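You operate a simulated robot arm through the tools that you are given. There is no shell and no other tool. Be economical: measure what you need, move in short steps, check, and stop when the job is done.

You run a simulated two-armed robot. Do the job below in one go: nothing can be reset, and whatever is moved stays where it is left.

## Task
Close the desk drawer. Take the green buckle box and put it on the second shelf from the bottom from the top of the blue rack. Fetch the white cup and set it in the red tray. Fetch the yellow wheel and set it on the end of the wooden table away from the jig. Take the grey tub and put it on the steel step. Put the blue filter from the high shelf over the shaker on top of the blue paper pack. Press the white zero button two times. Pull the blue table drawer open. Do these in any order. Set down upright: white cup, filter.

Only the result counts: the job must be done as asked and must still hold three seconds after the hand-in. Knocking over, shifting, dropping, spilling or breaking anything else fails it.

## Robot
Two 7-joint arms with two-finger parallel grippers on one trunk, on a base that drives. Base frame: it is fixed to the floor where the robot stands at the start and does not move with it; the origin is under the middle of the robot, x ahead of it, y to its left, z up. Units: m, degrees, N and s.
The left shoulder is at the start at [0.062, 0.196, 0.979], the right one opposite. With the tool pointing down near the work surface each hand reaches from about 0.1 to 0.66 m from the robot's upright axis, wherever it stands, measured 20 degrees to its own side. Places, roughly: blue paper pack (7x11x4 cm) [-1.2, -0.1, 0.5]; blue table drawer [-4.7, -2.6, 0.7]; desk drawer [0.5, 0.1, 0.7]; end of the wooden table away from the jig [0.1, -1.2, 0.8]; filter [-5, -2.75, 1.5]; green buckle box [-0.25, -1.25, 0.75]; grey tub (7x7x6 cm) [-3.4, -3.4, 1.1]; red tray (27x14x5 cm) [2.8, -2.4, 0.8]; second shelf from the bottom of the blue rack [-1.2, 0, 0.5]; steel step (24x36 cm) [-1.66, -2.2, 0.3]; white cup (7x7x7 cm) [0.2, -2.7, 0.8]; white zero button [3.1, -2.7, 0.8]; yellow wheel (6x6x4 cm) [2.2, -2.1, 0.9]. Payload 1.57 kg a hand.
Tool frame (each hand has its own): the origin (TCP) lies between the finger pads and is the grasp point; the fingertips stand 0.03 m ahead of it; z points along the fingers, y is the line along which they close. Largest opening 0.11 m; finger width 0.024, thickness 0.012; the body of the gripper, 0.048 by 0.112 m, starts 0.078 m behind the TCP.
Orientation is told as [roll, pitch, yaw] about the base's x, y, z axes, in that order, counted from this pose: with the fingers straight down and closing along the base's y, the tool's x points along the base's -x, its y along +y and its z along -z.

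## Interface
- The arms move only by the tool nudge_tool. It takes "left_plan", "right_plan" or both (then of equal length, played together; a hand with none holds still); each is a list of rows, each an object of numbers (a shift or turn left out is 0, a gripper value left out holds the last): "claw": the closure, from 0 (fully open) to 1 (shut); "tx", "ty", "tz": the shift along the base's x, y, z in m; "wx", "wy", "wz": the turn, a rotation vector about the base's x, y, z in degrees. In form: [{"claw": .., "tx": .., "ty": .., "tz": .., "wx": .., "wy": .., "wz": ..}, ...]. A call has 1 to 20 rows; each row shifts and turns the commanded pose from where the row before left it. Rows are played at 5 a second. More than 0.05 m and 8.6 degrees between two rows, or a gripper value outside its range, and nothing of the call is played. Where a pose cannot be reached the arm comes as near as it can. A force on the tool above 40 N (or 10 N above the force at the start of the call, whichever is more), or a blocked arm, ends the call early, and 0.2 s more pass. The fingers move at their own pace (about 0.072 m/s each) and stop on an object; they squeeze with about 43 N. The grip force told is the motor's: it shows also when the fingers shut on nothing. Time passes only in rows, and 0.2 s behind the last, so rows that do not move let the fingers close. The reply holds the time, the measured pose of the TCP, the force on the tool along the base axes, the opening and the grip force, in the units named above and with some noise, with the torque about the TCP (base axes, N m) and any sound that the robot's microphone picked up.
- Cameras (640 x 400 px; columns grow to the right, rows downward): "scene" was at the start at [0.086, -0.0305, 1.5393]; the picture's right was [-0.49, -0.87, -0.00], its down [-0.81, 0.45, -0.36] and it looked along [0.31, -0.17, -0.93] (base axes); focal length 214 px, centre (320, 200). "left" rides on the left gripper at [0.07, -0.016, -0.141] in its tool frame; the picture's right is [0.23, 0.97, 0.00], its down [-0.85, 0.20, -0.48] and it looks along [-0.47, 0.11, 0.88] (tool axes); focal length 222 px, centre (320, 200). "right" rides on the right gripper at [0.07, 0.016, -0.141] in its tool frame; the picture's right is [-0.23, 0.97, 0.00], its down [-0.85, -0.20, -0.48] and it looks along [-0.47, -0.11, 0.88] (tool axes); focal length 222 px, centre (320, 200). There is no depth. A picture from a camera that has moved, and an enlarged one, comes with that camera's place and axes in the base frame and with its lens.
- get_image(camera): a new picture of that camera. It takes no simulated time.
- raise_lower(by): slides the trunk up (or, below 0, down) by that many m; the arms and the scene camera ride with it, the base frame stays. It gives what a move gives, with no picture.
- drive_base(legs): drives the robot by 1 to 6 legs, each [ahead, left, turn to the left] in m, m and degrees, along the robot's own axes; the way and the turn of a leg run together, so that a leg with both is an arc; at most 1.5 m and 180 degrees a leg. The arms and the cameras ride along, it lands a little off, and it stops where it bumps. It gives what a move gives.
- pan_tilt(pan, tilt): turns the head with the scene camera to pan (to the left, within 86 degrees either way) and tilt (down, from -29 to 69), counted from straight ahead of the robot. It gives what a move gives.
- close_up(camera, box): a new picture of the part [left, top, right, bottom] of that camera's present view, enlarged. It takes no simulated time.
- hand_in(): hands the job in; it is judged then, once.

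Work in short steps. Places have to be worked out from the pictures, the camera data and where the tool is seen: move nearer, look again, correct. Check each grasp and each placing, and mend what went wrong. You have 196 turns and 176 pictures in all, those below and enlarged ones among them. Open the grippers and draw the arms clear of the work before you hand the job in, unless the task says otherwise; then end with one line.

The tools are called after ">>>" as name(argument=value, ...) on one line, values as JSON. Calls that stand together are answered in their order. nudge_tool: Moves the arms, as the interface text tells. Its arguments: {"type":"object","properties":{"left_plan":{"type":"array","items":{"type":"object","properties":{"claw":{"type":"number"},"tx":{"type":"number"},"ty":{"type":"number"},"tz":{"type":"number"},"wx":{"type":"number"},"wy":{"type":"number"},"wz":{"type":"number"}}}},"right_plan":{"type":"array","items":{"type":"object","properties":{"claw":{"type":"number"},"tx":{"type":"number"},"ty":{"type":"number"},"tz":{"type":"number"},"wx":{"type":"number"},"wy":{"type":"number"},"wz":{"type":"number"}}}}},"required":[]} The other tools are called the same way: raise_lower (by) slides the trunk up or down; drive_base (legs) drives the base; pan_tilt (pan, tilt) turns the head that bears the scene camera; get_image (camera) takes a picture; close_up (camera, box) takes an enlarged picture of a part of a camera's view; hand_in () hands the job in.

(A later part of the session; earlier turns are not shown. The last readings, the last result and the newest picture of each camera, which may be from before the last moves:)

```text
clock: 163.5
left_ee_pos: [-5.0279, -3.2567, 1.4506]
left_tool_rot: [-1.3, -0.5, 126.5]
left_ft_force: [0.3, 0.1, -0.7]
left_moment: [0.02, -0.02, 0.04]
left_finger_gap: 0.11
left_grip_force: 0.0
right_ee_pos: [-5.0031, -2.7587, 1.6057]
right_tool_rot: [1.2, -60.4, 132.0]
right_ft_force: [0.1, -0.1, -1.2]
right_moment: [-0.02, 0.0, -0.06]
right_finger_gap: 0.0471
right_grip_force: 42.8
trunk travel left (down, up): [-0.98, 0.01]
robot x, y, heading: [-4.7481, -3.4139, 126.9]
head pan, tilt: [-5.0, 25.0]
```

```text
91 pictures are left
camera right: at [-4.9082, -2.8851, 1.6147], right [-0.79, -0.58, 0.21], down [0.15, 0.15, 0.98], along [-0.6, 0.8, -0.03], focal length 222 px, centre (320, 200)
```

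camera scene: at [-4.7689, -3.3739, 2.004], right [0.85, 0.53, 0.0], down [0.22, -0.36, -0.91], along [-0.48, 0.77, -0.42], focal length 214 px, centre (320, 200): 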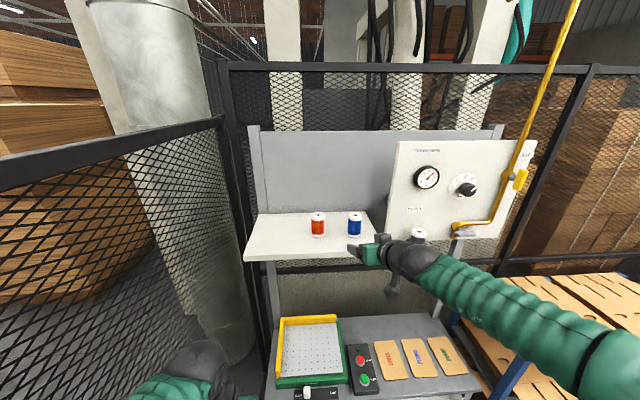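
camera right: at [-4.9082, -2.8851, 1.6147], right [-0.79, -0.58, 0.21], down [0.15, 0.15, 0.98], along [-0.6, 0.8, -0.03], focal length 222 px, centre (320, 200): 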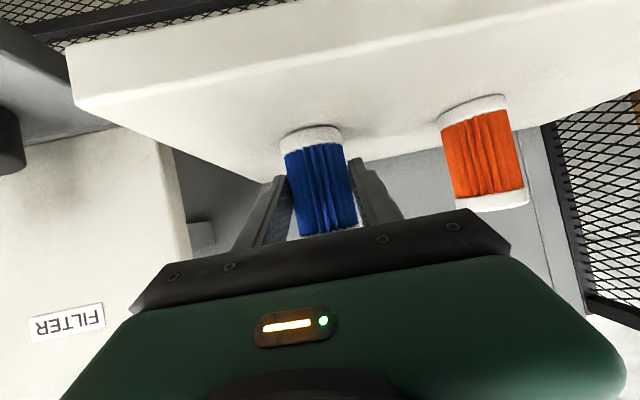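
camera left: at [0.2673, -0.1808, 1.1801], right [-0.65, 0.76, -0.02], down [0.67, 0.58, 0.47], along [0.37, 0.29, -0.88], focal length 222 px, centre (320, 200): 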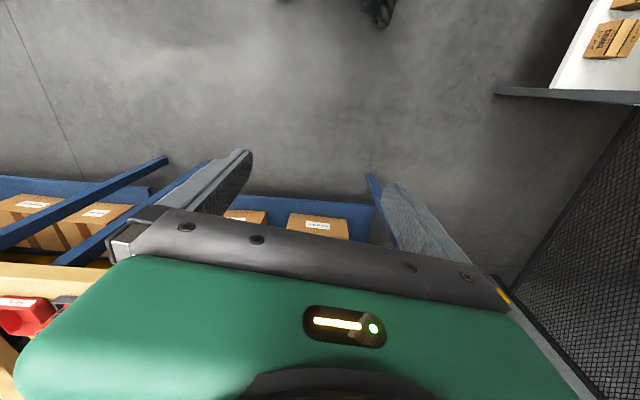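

Gripped (gap 0.047). I lift it with the arm and then back the base off.

>>> nudge_tool(right_plan=[{"tz": 0.015}, {"tz": 0.015}, {"tz": 0.01}, {}])

>>> get_image(camera="right")

```text
clock: 164.5
left_ee_pos: [-5.0267, -3.2591, 1.4517]
left_tool_rot: [-1.4, -0.6, 126.8]
left_ft_force: [0.0, 0.4, -0.1]
left_moment: [0.03, -0.03, -0.02]
left_finger_gap: 0.11
left_grip_force: 0.0
right_ee_pos: [-5.0031, -2.7605, 1.6468]
right_tool_rot: [1.2, -60.5, 132.0]
right_ft_force: [0.8, -0.5, -1.2]
right_moment: [-0.01, -0.01, -0.01]
right_finger_gap: 0.0471
right_grip_force: 42.8
trunk travel left (down, up): [-0.98, 0.01]
robot x, y, heading: [-4.75, -3.4115, 126.9]
head pan, tilt: [-5.0, 25.0]
```

```text
90 pictures are left
camera right: at [-4.907, -2.8866, 1.656], right [-0.79, -0.58, 0.21], down [0.15, 0.15, 0.98], along [-0.6, 0.8, -0.03], focal length 222 px, centre (320, 200)
```

right: 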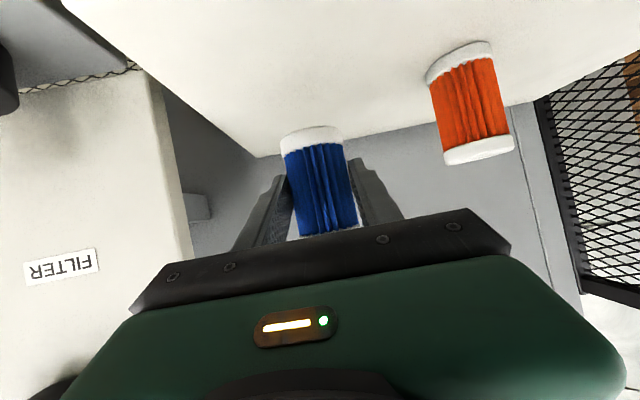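

The filter is lifted, base about 4.7 cm below the TCP. I back off and draw the right arm in, keeping its tilt.

>>> drive_base(legs=[[-0.33, 0, 0]])

>>> nudge_tool(right_plan=[{"tx": 0.02, "ty": -0.027, "tz": -0.02}, {"tx": 0.02, "ty": -0.027, "tz": -0.02}, {"tx": 0.02, "ty": -0.027, "tz": -0.02}, {"tx": 0.02, "ty": -0.027, "tz": -0.02}, {"tx": 0.02, "ty": -0.027, "tz": -0.02}, {"tx": 0.02, "ty": -0.027, "tz": -0.02}, {"tx": 0.02, "ty": -0.027, "tz": -0.02}, {}])

>>> get_image(camera="right")

```text
clock: 166.7
left_ee_pos: [-4.831, -3.5166, 1.4505]
left_tool_rot: [-1.3, -0.4, 126.6]
left_ft_force: [-0.3, -0.9, -0.1]
left_moment: [0.04, -0.01, 0.01]
left_finger_gap: 0.1102
left_grip_force: 0.1
right_ee_pos: [-4.8071, -3.0185, 1.643]
right_tool_rot: [1.3, -60.3, 131.8]
right_ft_force: [-0.6, 0.5, -1.0]
right_moment: [0.0, -0.03, -0.01]
right_finger_gap: 0.0469
right_grip_force: 43.0
trunk travel left (down, up): [-0.98, 0.01]
robot x, y, heading: [-4.5482, -3.6744, 127.1]
head pan, tilt: [-5.0, 25.0]
```

```text
clock: 168.5
left_ee_pos: [-4.8262, -3.522, 1.4523]
left_tool_rot: [-1.3, -0.7, 126.6]
left_ft_force: [-0.5, -0.6, -0.1]
left_moment: [0.0, 0.0, 0.0]
left_finger_gap: 0.11
left_grip_force: 0.0
right_ee_pos: [-4.6913, -3.184, 1.5023]
right_tool_rot: [1.5, -60.4, 131.9]
right_ft_force: [0.1, -0.7, -1.0]
right_moment: [0.01, 0.0, 0.0]
right_finger_gap: 0.0471
right_grip_force: 43.2
right hand out of reach, approached as far as the arm can: row 5, 6, 7
trunk travel left (down, up): [-0.98, 0.01]
robot x, y, heading: [-4.5546, -3.6735, 126.9]
head pan, tilt: [-5.0, 25.0]
```

```text
89 pictures are left
camera right: at [-4.5951, -3.3089, 1.513], right [-0.79, -0.58, 0.21], down [0.15, 0.15, 0.98], along [-0.6, 0.8, -0.03], focal length 222 px, centre (320, 200)
```

right: 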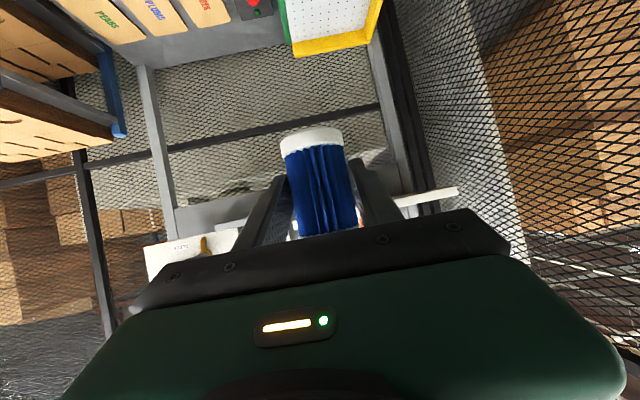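

I strafe right past the drawer, then turn clockwise to face the machine with the grey tub.

>>> drive_base(legs=[[-0.02, -0.88, 0], [0, 0, -180]])

>>> pan_tilt(pan=10, tilt=50)

>>> get_image(camera="scene")

>>> get_image(camera="left")

```text
clock: 175.8
left_ee_pos: [-3.9249, -2.8592, 1.4503]
left_tool_rot: [-1.8, -0.8, 81.2]
left_ft_force: [-0.5, 0.3, 0.1]
left_moment: [0.01, -0.01, 0.06]
left_finger_gap: 0.1098
left_grip_force: 0.1
right_ee_pos: [-3.5928, -2.7195, 1.5024]
right_tool_rot: [0.8, -59.9, 87.3]
right_ft_force: [-1.5, 0.5, -1.6]
right_moment: [-0.06, -0.04, -0.02]
right_finger_gap: 0.047
right_grip_force: 43.0
trunk travel left (down, up): [-0.98, 0.01]
robot x, y, heading: [-3.8333, -3.1612, 81.1]
head pan, tilt: [-5.0, 25.0]
stopped in leg 2: the robot was blocked; the commanded pose is now the measured one
```

```text
clock: 176.7
left_ee_pos: [-3.9088, -2.8657, 1.4539]
left_tool_rot: [-1.0, -1.0, 81.0]
left_ft_force: [0.6, 0.3, 0.2]
left_moment: [0.02, 0.0, -0.02]
left_finger_gap: 0.1098
left_grip_force: 0.1
right_ee_pos: [-3.5751, -2.7246, 1.5009]
right_tool_rot: [2.1, -60.1, 86.0]
right_ft_force: [-0.5, -0.6, -1.0]
right_moment: [-0.05, -0.02, 0.01]
right_finger_gap: 0.0472
right_grip_force: 43.1
trunk travel left (down, up): [-0.98, 0.01]
robot x, y, heading: [-3.834, -3.1613, 81.4]
head pan, tilt: [10.0, 50.0]
```

```text
88 pictures are left
camera scene: at [-3.8186, -3.0558, 1.9665], right [1.0, 0.02, 0.0], down [0.02, -0.76, -0.64], along [-0.02, 0.64, -0.76], focal length 214 px, centre (320, 200)
```

scene: 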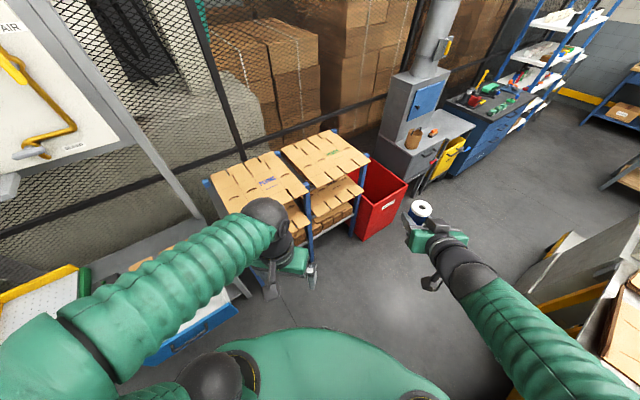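

```text
87 pictures are left
camera left: at [-3.9057, -2.9383, 1.5942], right [-1.0, -0.07, -0.02], down [-0.07, 0.87, 0.49], along [-0.02, 0.49, -0.87], focal length 222 px, centre (320, 200)
```

left: 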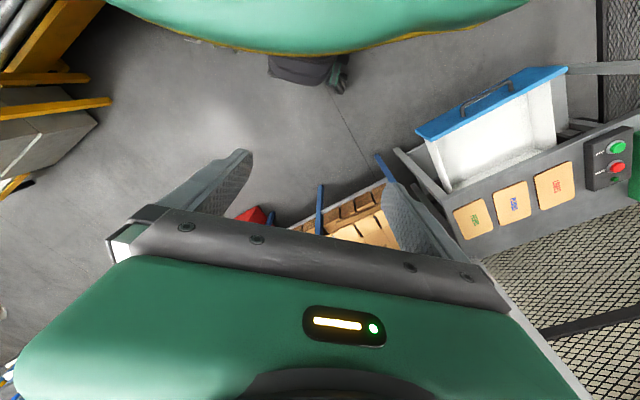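

The turn was blocked at heading 81° — likely my right elbow or rear against the machine. I move away from the machine into the free side of the aisle and look at it.

>>> drive_base(legs=[[0.317, 0.11, 0]])

>>> pan_tilt(pan=-86, tilt=45)

>>> get_image(camera="scene")

```text
clock: 178.9
left_ee_pos: [-3.9743, -2.5397, 1.4529]
left_tool_rot: [-1.3, -1.0, 81.0]
left_ft_force: [-0.6, -1.1, -0.8]
left_moment: [0.01, 0.01, 0.04]
left_finger_gap: 0.1101
left_grip_force: 0.0
right_ee_pos: [-3.6424, -2.3994, 1.499]
right_tool_rot: [1.7, -60.3, 86.3]
right_ft_force: [-0.9, 0.1, -0.8]
right_moment: [-0.04, -0.02, 0.0]
right_finger_gap: 0.0468
right_grip_force: 43.1
trunk travel left (down, up): [-0.98, 0.01]
robot x, y, heading: [-3.8977, -2.8322, 81.4]
head pan, tilt: [10.0, 50.0]
```

```text
clock: 180.7
left_ee_pos: [-3.9667, -2.5381, 1.4538]
left_tool_rot: [-0.9, -1.0, 80.9]
left_ft_force: [0.0, -1.2, 0.1]
left_moment: [-0.01, 0.0, -0.01]
left_finger_gap: 0.1101
left_grip_force: 0.0
right_ee_pos: [-3.634, -2.3958, 1.4963]
right_tool_rot: [2.4, -60.2, 85.7]
right_ft_force: [0.5, -0.5, -1.7]
right_moment: [0.0, 0.03, 0.02]
right_finger_gap: 0.0471
right_grip_force: 43.0
trunk travel left (down, up): [-0.98, 0.01]
robot x, y, heading: [-3.8951, -2.8336, 81.4]
head pan, tilt: [-85.9, 45.0]
```

```text
86 pictures are left
camera scene: at [-3.8121, -2.8081, 1.9735], right [-0.08, -1.0, 0.0], down [-0.7, 0.05, -0.71], along [0.71, -0.06, -0.71], focal length 214 px, centre (320, 200)
```

scene: 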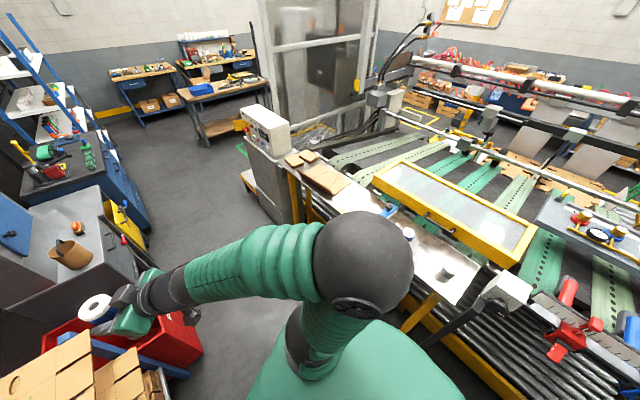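

Nothing seems disturbed; the tub is confirmed at (-3.40, -3.40, ~1.08). With more room now I complete the turn to face it.

>>> drive_base(legs=[[0, 0, -134]])

>>> pan_tilt(pan=10, tilt=45)

>>> get_image(camera="scene")

>>> get_image(camera="left")

```text
clock: 186.6
left_ee_pos: [-3.6355, -2.9879, 1.4535]
left_tool_rot: [-0.7, -0.9, -52.6]
left_ft_force: [0.1, -0.1, 0.8]
left_moment: [0.0, 0.01, 0.0]
left_finger_gap: 0.1098
left_grip_force: 0.1
right_ee_pos: [-3.7638, -3.3271, 1.4951]
right_tool_rot: [2.9, -60.2, -48.2]
right_ft_force: [0.9, 0.0, -0.7]
right_moment: [0.01, 0.02, 0.0]
right_finger_gap: 0.0469
right_grip_force: 43.1
trunk travel left (down, up): [-0.98, 0.01]
robot x, y, heading: [-3.895, -2.8333, -52.0]
head pan, tilt: [-85.9, 45.0]
```

```text
clock: 188.3
left_ee_pos: [-3.6361, -2.988, 1.4534]
left_tool_rot: [-0.7, -0.9, -52.6]
left_ft_force: [-0.7, 0.8, 0.3]
left_moment: [0.02, 0.01, -0.01]
left_finger_gap: 0.1099
left_grip_force: 0.1
right_ee_pos: [-3.7637, -3.3263, 1.4975]
right_tool_rot: [2.8, -60.2, -48.1]
right_ft_force: [1.1, -0.7, -0.9]
right_moment: [0.02, 0.02, -0.01]
right_finger_gap: 0.0471
right_grip_force: 43.1
trunk travel left (down, up): [-0.98, 0.01]
robot x, y, heading: [-3.8965, -2.8329, -52.0]
head pan, tilt: [10.0, 45.0]
```

```text
85 pictures are left
camera scene: at [-3.8123, -2.9132, 1.9732], right [-0.67, -0.74, 0.0], down [-0.52, 0.48, -0.71], along [0.52, -0.47, -0.71], focal length 214 px, centre (320, 200)
```

scene: 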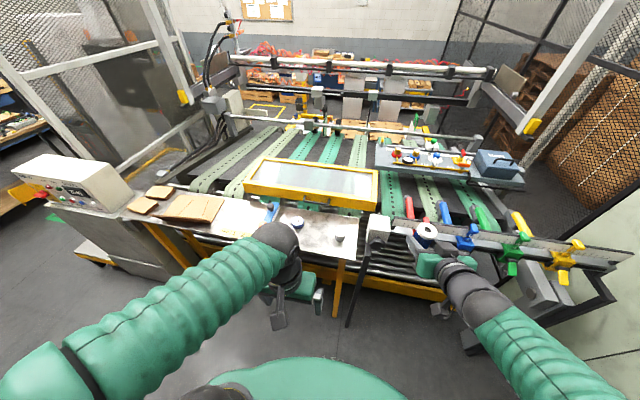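

```text
84 pictures are left
camera left: at [-3.6914, -2.9395, 1.5946], right [0.64, 0.77, -0.02], down [0.68, -0.55, 0.49], along [0.37, -0.32, -0.87], focal length 222 px, centre (320, 200)
```

left: 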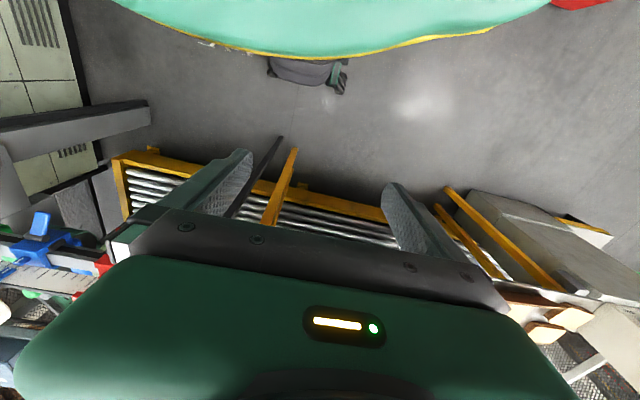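

I drive 0.2 m closer and 0.13 m right to bring the tub under the left hand's working range.

>>> drive_base(legs=[[0.2, -0.13, -0.8]])

>>> nudge_tool(left_plan=[{"claw": 0, "tx": 0.022, "ty": -0.029, "tz": -0.02}, {"tx": 0.022, "ty": -0.029, "tz": -0.03}, {"tx": 0.022, "ty": -0.029, "tz": -0.03}, {"tx": 0.022, "ty": -0.029, "tz": -0.03}, {"tx": 0.022, "ty": -0.029, "tz": -0.03}, {}])

>>> get_image(camera="left")

>>> get_image(camera="scene")

```text
clock: 190.1
left_ee_pos: [-3.6193, -3.2264, 1.4541]
left_tool_rot: [-0.9, -1.1, -53.5]
left_ft_force: [0.0, 0.6, 0.3]
left_moment: [0.0, 0.01, 0.01]
left_finger_gap: 0.1101
left_grip_force: 0.0
right_ee_pos: [-3.7515, -3.5623, 1.499]
right_tool_rot: [2.5, -60.3, -48.9]
right_ft_force: [-0.7, -0.1, -0.8]
right_moment: [0.01, 0.02, -0.06]
right_finger_gap: 0.047
right_grip_force: 42.6
trunk travel left (down, up): [-0.98, 0.01]
robot x, y, heading: [-3.8774, -3.0742, -53.1]
head pan, tilt: [10.0, 45.0]
```

```text
clock: 191.5
left_ee_pos: [-3.509, -3.379, 1.3141]
left_tool_rot: [-0.6, -0.9, -53.5]
left_ft_force: [-0.4, 0.1, 0.2]
left_moment: [0.03, 0.0, -0.01]
left_finger_gap: 0.11
left_grip_force: 0.1
right_ee_pos: [-3.7505, -3.5709, 1.4957]
right_tool_rot: [2.9, -60.2, -49.2]
right_ft_force: [0.5, 0.4, -0.7]
right_moment: [0.02, 0.0, 0.01]
right_finger_gap: 0.0469
right_grip_force: 43.0
trunk travel left (down, up): [-0.98, 0.01]
robot x, y, heading: [-3.8745, -3.0708, -53.0]
head pan, tilt: [10.0, 45.0]
```

```text
83 pictures are left
camera left: at [-3.5634, -3.3295, 1.4543], right [0.65, 0.76, -0.01], down [0.67, -0.56, 0.49], along [0.36, -0.33, -0.87], focal length 222 px, centre (320, 200)
```

left: 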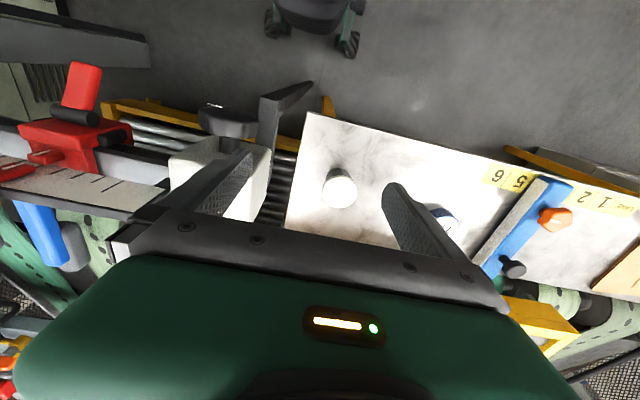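

```text
82 pictures are left
camera scene: at [-3.7922, -3.1589, 1.973], right [-0.68, -0.73, 0.0], down [-0.52, 0.48, -0.71], along [0.52, -0.48, -0.71], focal length 214 px, centre (320, 200)
```

scene: 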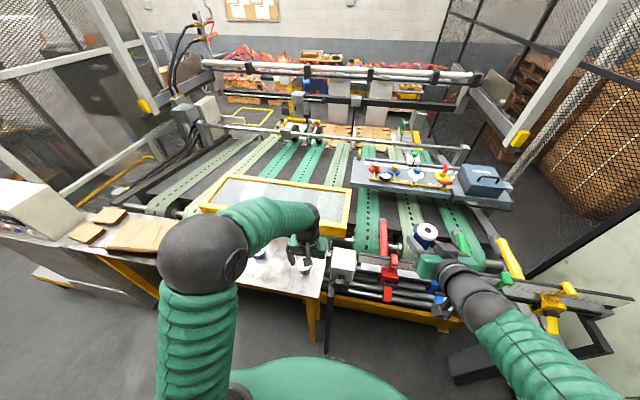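

The tub is at about (-3.407, -3.415). I centre the left hand over it at z 1.2 and check.

>>> nudge_tool(left_plan=[{"claw": 0.08, "tx": 0.034, "ty": -0.012}, {"tx": 0.034, "ty": -0.012}, {"tx": 0.034, "ty": -0.012}, {"tz": -0.04}, {"tz": -0.04}, {"tz": -0.03}, {}])

>>> get_image(camera="left")

```text
clock: 193.1
left_ee_pos: [-3.4058, -3.4144, 1.2032]
left_tool_rot: [-0.8, -0.9, -53.5]
left_ft_force: [-0.9, 0.7, -0.4]
left_moment: [-0.05, -0.02, 0.03]
left_finger_gap: 0.1012
left_grip_force: 0.0
right_ee_pos: [-3.7499, -3.568, 1.4952]
right_tool_rot: [2.7, -60.2, -49.2]
right_ft_force: [0.1, 0.3, -1.2]
right_moment: [-0.01, 0.02, 0.02]
right_finger_gap: 0.0469
right_grip_force: 43.1
trunk travel left (down, up): [-0.98, 0.01]
robot x, y, heading: [-3.874, -3.0729, -52.9]
head pan, tilt: [10.0, 45.0]
```

```text
81 pictures are left
camera left: at [-3.4598, -3.3637, 1.344], right [0.65, 0.76, -0.02], down [0.67, -0.56, 0.49], along [0.36, -0.33, -0.87], focal length 222 px, centre (320, 200)
```

left: 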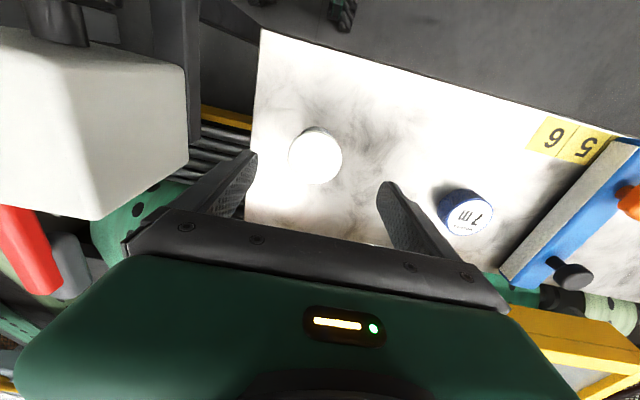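

The tub top appears near z 1.05 at (-3.395, -3.434). I correct and descend to 1.09, then look.

>>> nudge_tool(left_plan=[{"tx": 0.011, "ty": -0.02}, {"tz": -0.04}, {"tz": -0.04}, {"tz": -0.03}, {}])

>>> get_image(camera="left")

```text
clock: 194.3
left_ee_pos: [-3.395, -3.4344, 1.094]
left_tool_rot: [-0.6, -0.8, -53.5]
left_ft_force: [-0.3, -0.3, -1.3]
left_moment: [0.0, 0.0, 0.03]
left_finger_gap: 0.1014
left_grip_force: 0.1
right_ee_pos: [-3.7495, -3.57, 1.496]
right_tool_rot: [3.0, -60.0, -49.1]
right_ft_force: [-0.3, -0.8, -1.6]
right_moment: [-0.01, 0.05, 0.0]
right_finger_gap: 0.0471
right_grip_force: 43.2
trunk travel left (down, up): [-0.98, 0.01]
robot x, y, heading: [-3.8756, -3.075, -53.0]
head pan, tilt: [10.0, 45.0]
```

```text
80 pictures are left
camera left: at [-3.4486, -3.3841, 1.2347], right [0.65, 0.76, -0.02], down [0.67, -0.56, 0.49], along [0.36, -0.33, -0.87], focal length 222 px, centre (320, 200)
```

left: 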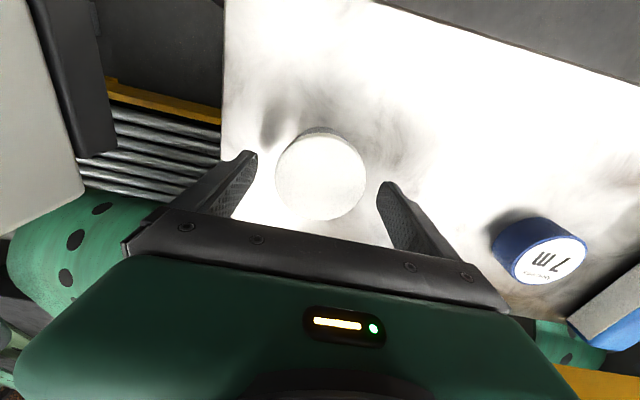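

Centred: the tub top is at 1.075. I lower to about 1.053 and close.

>>> nudge_tool(left_plan=[{"tx": -0.002, "ty": 0.002, "tz": -0.02}, {"tz": -0.015}, {"tz": -0.006}, {}, {"claw": 0.6}, {"claw": 1}, {}, {}])

>>> nudge_tool(left_plan=[{"tz": 0.03}, {"tz": 0.04}, {"tz": 0.05}, {"tz": 0.05}, {"tz": 0.05}, {}])

>>> get_image(camera="left")

```text
clock: 194.8
left_ee_pos: [-3.3992, -3.4297, 1.0716]
left_tool_rot: [-0.6, -1.0, -53.4]
left_ft_force: [-0.5, 0.0, -0.2]
left_moment: [-0.03, -0.03, 0.0]
left_finger_gap: 0.1015
left_grip_force: 0.1
right_ee_pos: [-3.7539, -3.5658, 1.497]
right_tool_rot: [3.0, -60.3, -49.1]
right_ft_force: [-0.7, -0.1, -1.8]
right_moment: [0.02, -0.01, -0.01]
right_finger_gap: 0.0471
right_grip_force: 43.1
trunk travel left (down, up): [-0.98, 0.01]
robot x, y, heading: [-3.8727, -3.071, -52.8]
head pan, tilt: [10.0, 45.0]
stopped in row 2 (left hand): the force on the tool passed its limit at 56 N (the readings are from after the stop); the commanded pose is now the measured one
```

```text
clock: 196.2
left_ee_pos: [-3.3969, -3.4311, 1.2894]
left_tool_rot: [-0.6, -1.1, -53.4]
left_ft_force: [0.6, -0.4, 0.0]
left_moment: [0.0, 0.01, -0.05]
left_finger_gap: 0.1011
left_grip_force: 0.0
right_ee_pos: [-3.7516, -3.5669, 1.4972]
right_tool_rot: [2.8, -60.2, -49.1]
right_ft_force: [-0.8, -0.6, -1.0]
right_moment: [0.06, 0.0, 0.0]
right_finger_gap: 0.0469
right_grip_force: 42.8
trunk travel left (down, up): [-0.98, 0.01]
robot x, y, heading: [-3.8741, -3.0709, -52.9]
head pan, tilt: [10.0, 45.0]
```

```text
79 pictures are left
camera left: at [-3.4504, -3.3817, 1.4308], right [0.65, 0.76, -0.01], down [0.67, -0.56, 0.49], along [0.37, -0.33, -0.87], focal length 222 px, centre (320, 200)
```

left: 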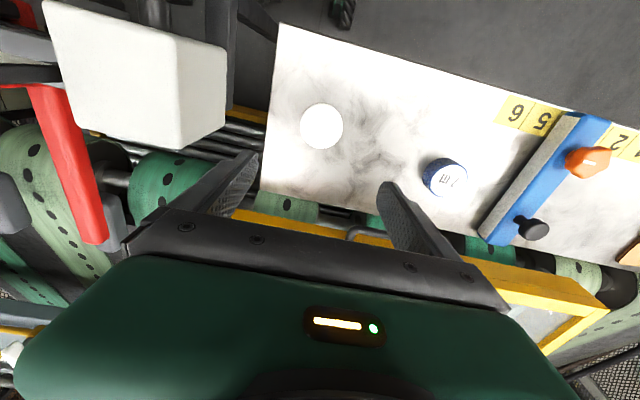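

The fingertips met the ledge at about z 1.04 (so the tub's top is near 1.10). I redo the descent to 1.078 and close there.

>>> nudge_tool(left_plan=[{"tx": -0.003, "ty": 0.004, "tz": -0.05}, {"tz": -0.05}, {"tz": -0.05}, {"tz": -0.04}, {"tz": -0.02}, {}, {"claw": 0.6}, {"claw": 1}, {}, {}])

>>> get_image(camera="left")

```text
refused: row 1 steps farther than a row can; nothing moved
```

```text
78 pictures are left
camera left: at [-3.4504, -3.3817, 1.4308], right [0.65, 0.76, -0.01], down [0.67, -0.56, 0.49], along [0.37, -0.33, -0.87], focal length 222 px, centre (320, 200)
```

left: 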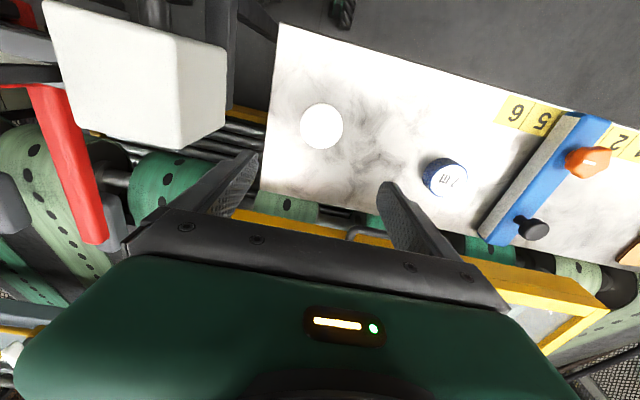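

A row was slightly too large; I repeat with smaller rows.

>>> nudge_tool(left_plan=[{"tx": -0.003, "ty": 0.004, "tz": -0.04}, {"tz": -0.05}, {"tz": -0.05}, {"tz": -0.04}, {"tz": -0.02}, {"tz": -0.01}, {}, {"claw": 0.6}, {"claw": 1}, {}, {}])

>>> get_image(camera="left")

```text
clock: 198.7
left_ee_pos: [-3.3975, -3.4272, 1.0794]
left_tool_rot: [-0.7, -1.1, -53.4]
left_ft_force: [0.1, 0.4, -0.5]
left_moment: [-0.02, -0.02, 0.01]
left_finger_gap: 0.0628
left_grip_force: 42.9
right_ee_pos: [-3.7511, -3.5684, 1.496]
right_tool_rot: [2.9, -60.2, -49.1]
right_ft_force: [-0.6, -0.1, -1.6]
right_moment: [0.05, 0.0, -0.02]
right_finger_gap: 0.0466
right_grip_force: 42.6
trunk travel left (down, up): [-0.98, 0.01]
robot x, y, heading: [-3.8735, -3.0724, -52.8]
head pan, tilt: [10.0, 45.0]
```

```text
77 pictures are left
camera left: at [-3.4526, -3.3778, 1.2207], right [0.65, 0.76, -0.01], down [0.67, -0.56, 0.49], along [0.37, -0.33, -0.87], focal length 222 px, centre (320, 200)
```

left: 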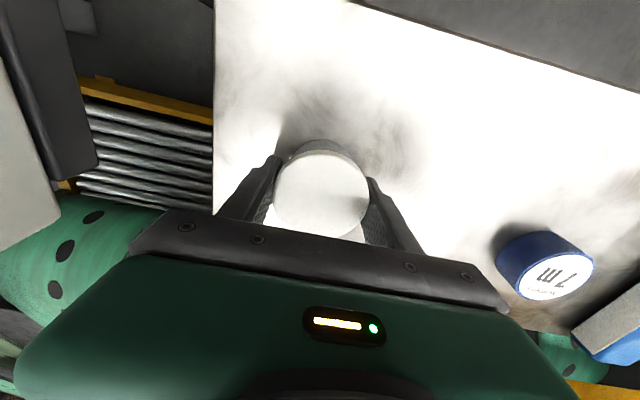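

The tub is gripped (0.063). I lift it, draw it in and back off from the machine.

>>> nudge_tool(left_plan=[{"tz": 0.04}, {"tz": 0.05}, {"tz": 0.05}, {"tz": 0.05}, {"tz": 0.05}, {"tx": -0.024, "ty": 0.032}, {"tx": -0.024, "ty": 0.032}, {"tx": -0.024, "ty": 0.032}, {"tx": -0.024, "ty": 0.032}])

>>> drive_base(legs=[[-0.2, 0, 0]])

>>> get_image(camera="left")

>>> pan_tilt(pan=60, tilt=40)

>>> get_image(camera="scene")

```text
clock: 200.7
left_ee_pos: [-3.4961, -3.2989, 1.321]
left_tool_rot: [-0.7, -1.0, -53.5]
left_ft_force: [-0.5, 0.2, -1.4]
left_moment: [0.01, 0.0, 0.02]
left_finger_gap: 0.0631
left_grip_force: 43.1
right_ee_pos: [-3.7522, -3.5663, 1.4981]
right_tool_rot: [2.8, -60.3, -49.1]
right_ft_force: [-0.1, 0.4, -0.8]
right_moment: [0.04, 0.01, 0.03]
right_finger_gap: 0.0473
right_grip_force: 42.6
trunk travel left (down, up): [-0.98, 0.01]
robot x, y, heading: [-3.8757, -3.074, -52.9]
head pan, tilt: [10.0, 45.0]
```

```text
clock: 202.3
left_ee_pos: [-3.6123, -3.1423, 1.3185]
left_tool_rot: [-0.6, -0.9, -53.4]
left_ft_force: [0.8, -0.7, -1.3]
left_moment: [0.0, 0.0, 0.0]
left_finger_gap: 0.0628
left_grip_force: 42.8
right_ee_pos: [-3.8693, -3.4107, 1.4955]
right_tool_rot: [2.8, -60.0, -49.2]
right_ft_force: [0.3, -0.3, -0.9]
right_moment: [0.02, -0.01, -0.01]
right_finger_gap: 0.0472
right_grip_force: 43.2
trunk travel left (down, up): [-0.98, 0.01]
robot x, y, heading: [-3.999, -2.9129, -53.0]
head pan, tilt: [10.0, 45.0]
```

```text
76 pictures are left
camera left: at [-3.6671, -3.0935, 1.4597], right [0.65, 0.76, -0.01], down [0.67, -0.56, 0.49], along [0.36, -0.33, -0.87], focal length 222 px, centre (320, 200)
```

left: 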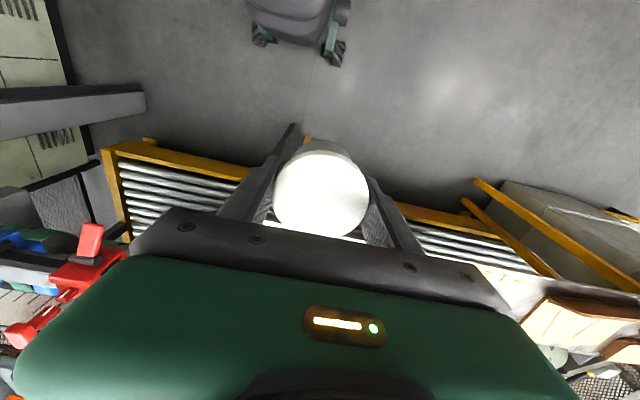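

```text
clock: 203.4
left_ee_pos: [-3.616, -3.138, 1.3205]
left_tool_rot: [-0.6, -1.1, -53.3]
left_ft_force: [0.8, 0.5, -0.6]
left_moment: [-0.02, 0.0, -0.01]
left_finger_gap: 0.0625
left_grip_force: 43.3
right_ee_pos: [-3.8739, -3.4041, 1.4962]
right_tool_rot: [2.8, -60.3, -49.1]
right_ft_force: [-0.9, 0.5, 0.0]
right_moment: [0.04, 0.01, -0.01]
right_finger_gap: 0.047
right_grip_force: 43.0
trunk travel left (down, up): [-0.98, 0.01]
robot x, y, heading: [-3.9932, -2.9103, -53.0]
head pan, tilt: [60.0, 40.0]
```

```text
75 pictures are left
camera scene: at [-3.8898, -2.9264, 1.9806], right [0.12, -0.99, 0.0], down [-0.64, -0.08, -0.77], along [0.76, 0.09, -0.64], focal length 214 px, centre (320, 200)
```

scene: 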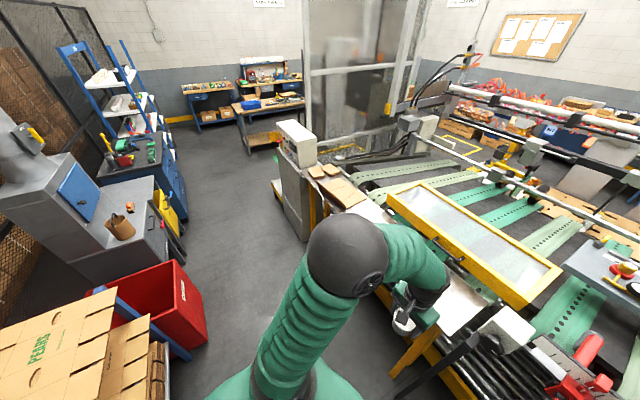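

The way is clear. I strafe left along the aisle towards the steel step.

>>> drive_base(legs=[[0.05, 0, 0], [0, 1.3, 0], [0, 0.75, 0]])

>>> pan_tilt(pan=30, tilt=60)

>>> get_image(camera="scene")

>>> get_image(camera="left")

```text
clock: 214.2
left_ee_pos: [-1.9407, -1.9307, 1.3222]
left_tool_rot: [-0.5, -1.0, -53.1]
left_ft_force: [-0.1, 0.1, -0.1]
left_moment: [0.04, -0.03, -0.01]
left_finger_gap: 0.0627
left_grip_force: 43.0
right_ee_pos: [-2.1962, -2.2003, 1.4947]
right_tool_rot: [3.4, -60.2, -49.3]
right_ft_force: [0.2, 0.8, -2.0]
right_moment: [0.01, 0.0, -0.01]
right_finger_gap: 0.0469
right_grip_force: 43.4
trunk travel left (down, up): [-0.98, 0.01]
robot x, y, heading: [-2.3182, -1.7012, -52.8]
head pan, tilt: [60.0, 40.0]
```

```text
clock: 215.2
left_ee_pos: [-1.9391, -1.9286, 1.3208]
left_tool_rot: [-0.5, -1.0, -53.2]
left_ft_force: [-0.2, 0.0, -2.3]
left_moment: [0.03, -0.04, -0.02]
left_finger_gap: 0.0628
left_grip_force: 42.6
right_ee_pos: [-2.1944, -2.1979, 1.4959]
right_tool_rot: [3.2, -60.2, -49.1]
right_ft_force: [-1.2, -0.5, -1.2]
right_moment: [0.0, -0.01, 0.0]
right_finger_gap: 0.0471
right_grip_force: 43.1
trunk travel left (down, up): [-0.98, 0.01]
robot x, y, heading: [-2.3196, -1.6998, -52.8]
head pan, tilt: [30.0, 60.0]
```

```text
74 pictures are left
camera scene: at [-2.2361, -1.7572, 1.9538], right [-0.39, -0.92, 0.0], down [-0.8, 0.33, -0.5], along [0.46, -0.19, -0.87], focal length 214 px, centre (320, 200)
```

scene: 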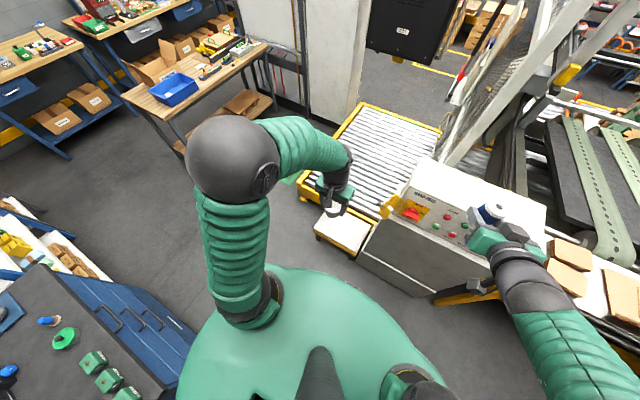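

```text
73 pictures are left
camera left: at [-1.9947, -1.8794, 1.4616], right [0.64, 0.77, -0.01], down [0.67, -0.55, 0.49], along [0.37, -0.33, -0.87], focal length 222 px, centre (320, 200)
```

left: 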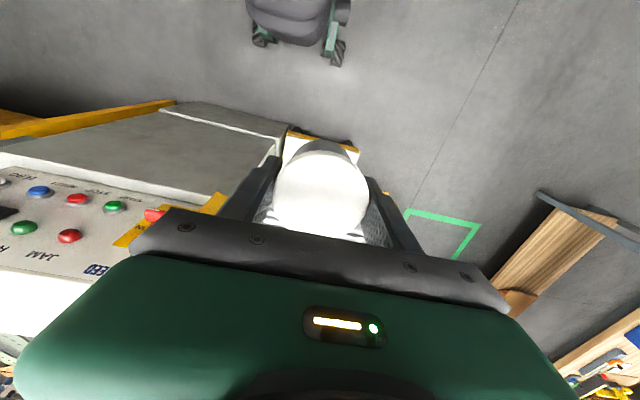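

The step is at (-1.68, -2.22), between conveyor and control cabinet. To keep the filter clear of the cabinet while lowering, I turn 45° right and place the robot beside the step.

>>> drive_base(legs=[[0, 0, -45], [-0.113, 0.509, 0]])

>>> raise_lower(by=-0.3)

>>> pan_tilt(pan=0, tilt=60)

>>> get_image(camera="scene")

>>> get_image(camera="left")

```text
clock: 220.3
left_ee_pos: [-1.6953, -2.0871, 1.3204]
left_tool_rot: [-0.4, -1.0, -98.1]
left_ft_force: [-0.4, 0.9, -0.8]
left_moment: [0.03, -0.01, -0.02]
left_finger_gap: 0.0627
left_grip_force: 42.8
right_ee_pos: [-2.0667, -2.0966, 1.4958]
right_tool_rot: [3.5, -60.3, -94.2]
right_ft_force: [0.5, 0.4, -2.4]
right_moment: [-0.01, 0.03, -0.01]
right_finger_gap: 0.047
right_grip_force: 42.8
trunk travel left (down, up): [-0.98, 0.01]
robot x, y, heading: [-1.8009, -1.6564, -97.6]
head pan, tilt: [30.0, 60.0]
```

```text
clock: 223.3
left_ee_pos: [-1.6887, -2.0865, 1.0194]
left_tool_rot: [-0.6, -1.0, -98.1]
left_ft_force: [0.4, 0.2, -1.0]
left_moment: [0.03, 0.01, 0.01]
left_finger_gap: 0.0627
left_grip_force: 43.4
right_ee_pos: [-2.0584, -2.0968, 1.196]
right_tool_rot: [3.0, -60.2, -93.9]
right_ft_force: [-0.3, 0.2, -1.0]
right_moment: [0.06, -0.01, 0.0]
right_finger_gap: 0.0468
right_grip_force: 42.7
trunk travel left (down, up): [-0.68, 0.31]
robot x, y, heading: [-1.8011, -1.6607, -97.6]
head pan, tilt: [30.0, 60.0]
```

```text
clock: 224.2
left_ee_pos: [-1.6889, -2.0862, 1.0206]
left_tool_rot: [-0.6, -1.0, -98.1]
left_ft_force: [0.2, 0.5, -1.0]
left_moment: [0.0, 0.01, 0.01]
left_finger_gap: 0.063
left_grip_force: 43.0
right_ee_pos: [-2.0599, -2.0962, 1.1953]
right_tool_rot: [3.0, -60.1, -93.9]
right_ft_force: [0.4, 0.8, -1.4]
right_moment: [-0.01, 0.0, -0.01]
right_finger_gap: 0.0471
right_grip_force: 43.5
trunk travel left (down, up): [-0.68, 0.31]
robot x, y, heading: [-1.8023, -1.6598, -97.7]
head pan, tilt: [0.0, 60.0]
```

```text
72 pictures are left
camera scene: at [-1.8092, -1.7569, 1.6537], right [-0.99, 0.13, 0.0], down [0.11, 0.86, -0.5], along [-0.07, -0.49, -0.87], focal length 214 px, centre (320, 200)
```

scene: 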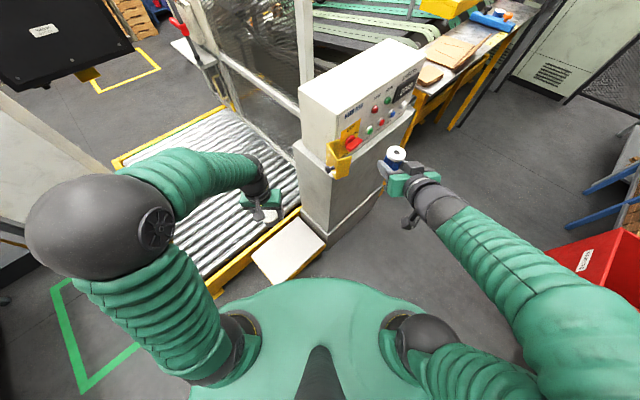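

```text
71 pictures are left
camera left: at [-1.6937, -2.0114, 1.1616], right [1.0, 0.09, -0.01], down [0.08, -0.87, 0.49], along [0.03, -0.49, -0.87], focal length 222 px, centre (320, 200)
```

left: 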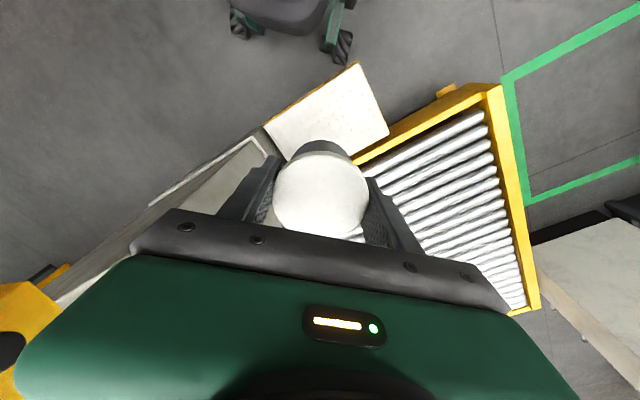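

The step's centre is near (-1.67, -2.165). I shift the tub over it and lower the trunk 0.4 m.

>>> nudge_tool(left_plan=[{"tx": 0.006, "ty": -0.026}, {"tx": 0.006, "ty": -0.026}, {"tx": 0.006, "ty": -0.026}, {}])

>>> raise_lower(by=-0.4)

>>> get_image(camera="left")

>>> get_image(camera="scene")

```text
clock: 225.2
left_ee_pos: [-1.6705, -2.1639, 1.0216]
left_tool_rot: [-0.7, -1.2, -98.0]
left_ft_force: [0.7, 0.3, -1.6]
left_moment: [-0.01, -0.02, 0.0]
left_finger_gap: 0.0627
left_grip_force: 43.0
right_ee_pos: [-2.0598, -2.0955, 1.1963]
right_tool_rot: [3.1, -60.4, -93.9]
right_ft_force: [-0.2, 0.0, -1.7]
right_moment: [0.06, 0.0, 0.03]
right_finger_gap: 0.047
right_grip_force: 43.0
trunk travel left (down, up): [-0.68, 0.31]
robot x, y, heading: [-1.7966, -1.6609, -97.7]
head pan, tilt: [0.0, 60.0]
```

```text
clock: 229.1
left_ee_pos: [-1.6719, -2.1641, 0.6202]
left_tool_rot: [-0.5, -1.1, -98.0]
left_ft_force: [0.3, -0.1, -1.4]
left_moment: [0.0, 0.02, 0.0]
left_finger_gap: 0.0626
left_grip_force: 43.3
right_ee_pos: [-2.0604, -2.0954, 0.7966]
right_tool_rot: [3.1, -60.2, -93.9]
right_ft_force: [0.5, 0.0, -1.1]
right_moment: [0.03, 0.01, -0.03]
right_finger_gap: 0.0469
right_grip_force: 42.5
trunk travel left (down, up): [-0.28, 0.71]
robot x, y, heading: [-1.7999, -1.6581, -97.8]
head pan, tilt: [0.0, 60.0]
```

```text
70 pictures are left
camera left: at [-1.6754, -2.0889, 0.762], right [1.0, 0.09, -0.02], down [0.08, -0.87, 0.49], along [0.03, -0.49, -0.87], focal length 222 px, centre (320, 200)
```

left: 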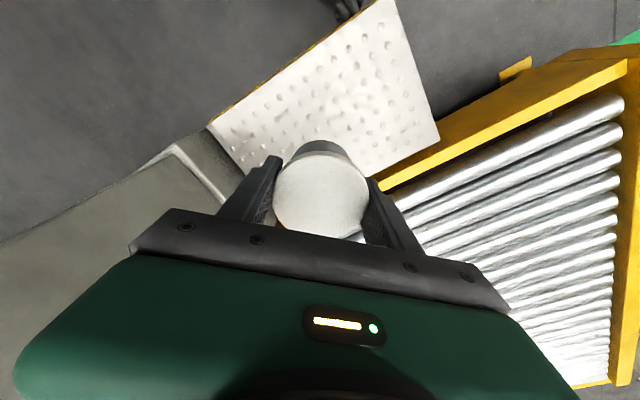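

```text
69 pictures are left
camera scene: at [-1.809, -1.7566, 1.2537], right [-0.99, 0.13, 0.0], down [0.11, 0.86, -0.5], along [-0.07, -0.49, -0.87], focal length 214 px, centre (320, 200)
```

scene: 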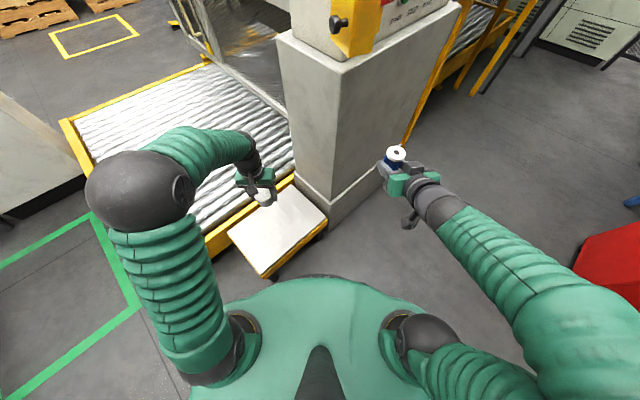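

The step centre is about (-1.66, -2.185). I trim, lower the trunk a bit more, then lower the arm towards the step until contact.

>>> raise_lower(by=-0.14)

>>> nudge_tool(left_plan=[{"tx": 0.01, "ty": -0.018, "tz": -0.03}, {"tz": -0.04}, {"tz": -0.03}, {"tz": -0.015}, {"tz": -0.01}, {"tz": -0.008}, {"tz": -0.006}, {"tz": -0.006}])

>>> get_image(camera="left")

>>> get_image(camera="scene")

```text
clock: 230.8
left_ee_pos: [-1.6702, -2.1629, 0.4806]
left_tool_rot: [-0.6, -1.1, -98.1]
left_ft_force: [0.5, 0.5, -0.9]
left_moment: [-0.01, 0.03, 0.01]
left_finger_gap: 0.0627
left_grip_force: 43.0
right_ee_pos: [-2.0587, -2.0955, 0.6567]
right_tool_rot: [3.1, -60.3, -93.8]
right_ft_force: [-0.5, -0.2, -1.2]
right_moment: [0.0, 0.0, 0.01]
right_finger_gap: 0.0472
right_grip_force: 43.5
trunk travel left (down, up): [-0.14, 0.85]
robot x, y, heading: [-1.799, -1.6571, -97.7]
head pan, tilt: [0.0, 60.0]
```

```text
clock: 232.6
left_ee_pos: [-1.6603, -2.182, 0.3385]
left_tool_rot: [-0.6, -1.4, -98.2]
left_ft_force: [2.7, 5.7, 28.0]
left_moment: [0.64, -0.22, -0.06]
left_finger_gap: 0.063
left_grip_force: 43.1
right_ee_pos: [-2.0599, -2.0934, 0.6581]
right_tool_rot: [3.2, -60.3, -94.0]
right_ft_force: [-0.2, -0.8, -1.5]
right_moment: [-0.01, 0.03, -0.02]
right_finger_gap: 0.0471
right_grip_force: 43.0
trunk travel left (down, up): [-0.14, 0.85]
robot x, y, heading: [-1.7968, -1.6597, -97.6]
head pan, tilt: [0.0, 60.0]
```

```text
68 pictures are left
camera left: at [-1.6654, -2.106, 0.4799], right [1.0, 0.09, -0.01], down [0.08, -0.86, 0.5], along [0.03, -0.5, -0.87], focal length 222 px, centre (320, 200)
```

left: 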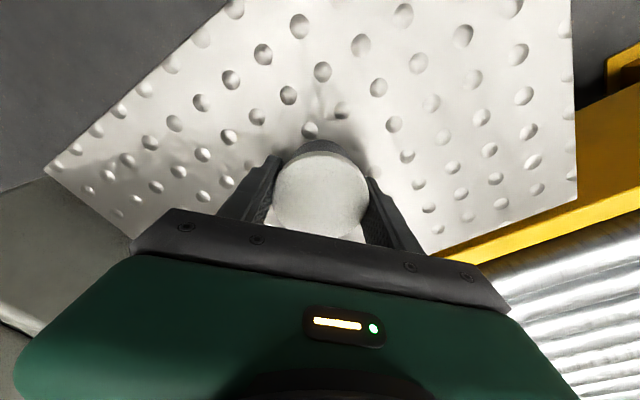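

```text
67 pictures are left
camera scene: at [-1.8102, -1.7529, 1.1148], right [-0.99, 0.13, 0.0], down [0.12, 0.86, -0.5], along [-0.07, -0.5, -0.87], focal length 214 px, centre (320, 200)
```

scene: 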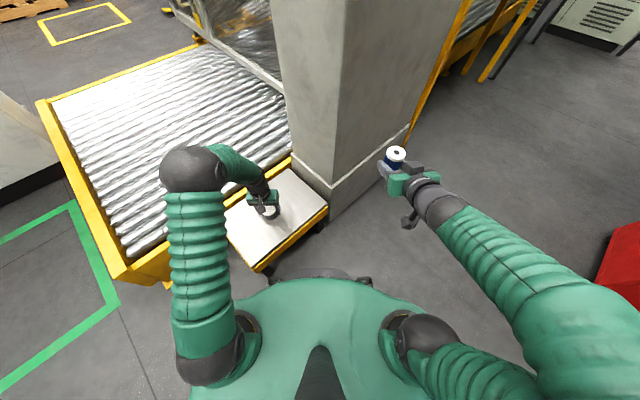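

The tub stands on the step (28 N contact). I release and rise.

>>> nudge_tool(left_plan=[{"tz": 0.003, "claw": 0.3}, {"claw": 0.1}, {}, {"tz": 0.04}, {"tz": 0.05}, {"tz": 0.05}, {"tz": 0.05}, {"tz": 0.05}])

>>> get_image(camera="left")

```text
clock: 234.3
left_ee_pos: [-1.6617, -2.1801, 0.5796]
left_tool_rot: [-0.6, -1.1, -98.1]
left_ft_force: [-0.2, 0.1, 0.0]
left_moment: [0.02, 0.04, 0.03]
left_finger_gap: 0.0991
left_grip_force: 0.0
right_ee_pos: [-2.0597, -2.0949, 0.6562]
right_tool_rot: [3.2, -60.2, -94.0]
right_ft_force: [0.0, 0.0, -1.1]
right_moment: [0.03, -0.02, -0.02]
right_finger_gap: 0.047
right_grip_force: 43.0
trunk travel left (down, up): [-0.14, 0.85]
robot x, y, heading: [-1.7972, -1.6588, -97.5]
head pan, tilt: [0.0, 60.0]
```

```text
66 pictures are left
camera left: at [-1.6649, -2.1062, 0.7209], right [1.0, 0.09, -0.01], down [0.08, -0.87, 0.49], along [0.03, -0.49, -0.87], focal length 222 px, centre (320, 200)
```

left: 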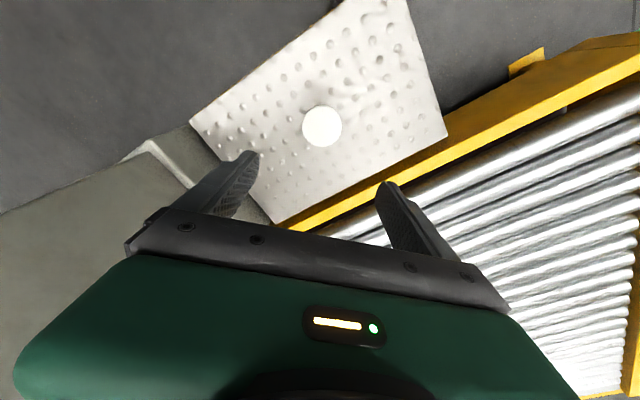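

The tub stands well on the step. I tuck the left hand, back away into open space, and turn to face the rack with the filter.

>>> nudge_tool(left_plan=[{"tx": -0.006, "ty": 0.04, "tz": 0.03}, {"tx": -0.006, "ty": 0.04, "tz": 0.03}, {"tx": -0.006, "ty": 0.04, "tz": 0.03}, {"tx": -0.006, "ty": 0.04, "tz": 0.03}, {"tx": -0.006, "ty": 0.04, "tz": 0.03}])

>>> drive_base(legs=[[-0.587, 0.445, 0], [0, 0, -135.4], [0, -0.4, 0]])

>>> pan_tilt(pan=-10, tilt=40)

>>> get_image(camera="scene")

>>> get_image(camera="right")

```text
refused: row 1 steps farther than a row can; nothing moved
```

```text
clock: 246.0
left_ee_pos: [-1.4449, -0.6197, 0.5798]
left_tool_rot: [-0.7, -1.1, 127.6]
left_ft_force: [-0.6, -0.2, 0.7]
left_moment: [-0.02, 0.0, -0.03]
left_finger_gap: 0.099
left_grip_force: 0.0
right_ee_pos: [-1.1058, -0.3962, 0.6572]
right_tool_rot: [2.9, -60.2, 131.7]
right_ft_force: [0.1, -0.2, -0.8]
right_moment: [-0.01, -0.05, 0.03]
right_finger_gap: 0.0472
right_grip_force: 43.3
trunk travel left (down, up): [-0.14, 0.85]
robot x, y, heading: [-0.9715, -0.8877, 127.9]
head pan, tilt: [0.0, 60.0]
```

```text
clock: 246.8
left_ee_pos: [-1.4443, -0.6204, 0.5799]
left_tool_rot: [-0.6, -1.1, 127.6]
left_ft_force: [-0.6, 0.4, 0.9]
left_moment: [-0.03, 0.04, -0.05]
left_finger_gap: 0.099
left_grip_force: 0.1
right_ee_pos: [-1.1045, -0.3963, 0.657]
right_tool_rot: [3.1, -60.3, 131.8]
right_ft_force: [0.0, 0.8, -1.4]
right_moment: [-0.01, 0.01, 0.03]
right_finger_gap: 0.0469
right_grip_force: 43.0
trunk travel left (down, up): [-0.14, 0.85]
robot x, y, heading: [-0.9724, -0.8846, 127.8]
head pan, tilt: [-10.0, 40.0]
```

```text
65 pictures are left
camera scene: at [-1.0287, -0.7871, 1.1403], right [0.88, 0.47, 0.0], down [0.3, -0.57, -0.76], along [-0.36, 0.67, -0.64], focal length 214 px, centre (320, 200)
```

scene: 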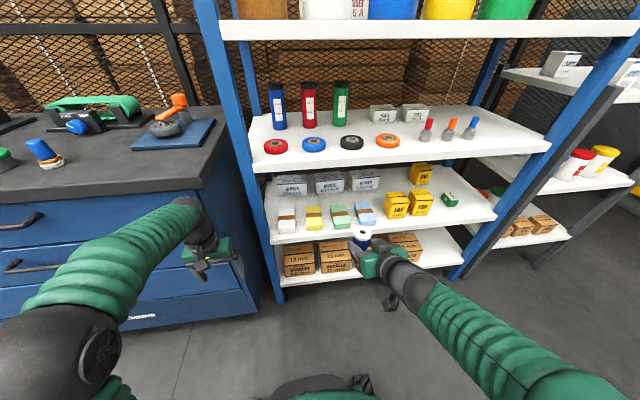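

```text
64 pictures are left
camera right: at [-1.0061, -0.5189, 0.6668], right [-0.77, -0.6, 0.22], down [0.16, 0.16, 0.97], along [-0.62, 0.79, -0.03], focal length 222 px, centre (320, 200)
```

right: 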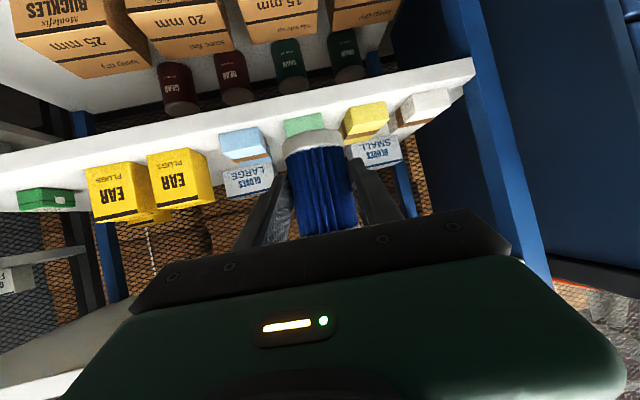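

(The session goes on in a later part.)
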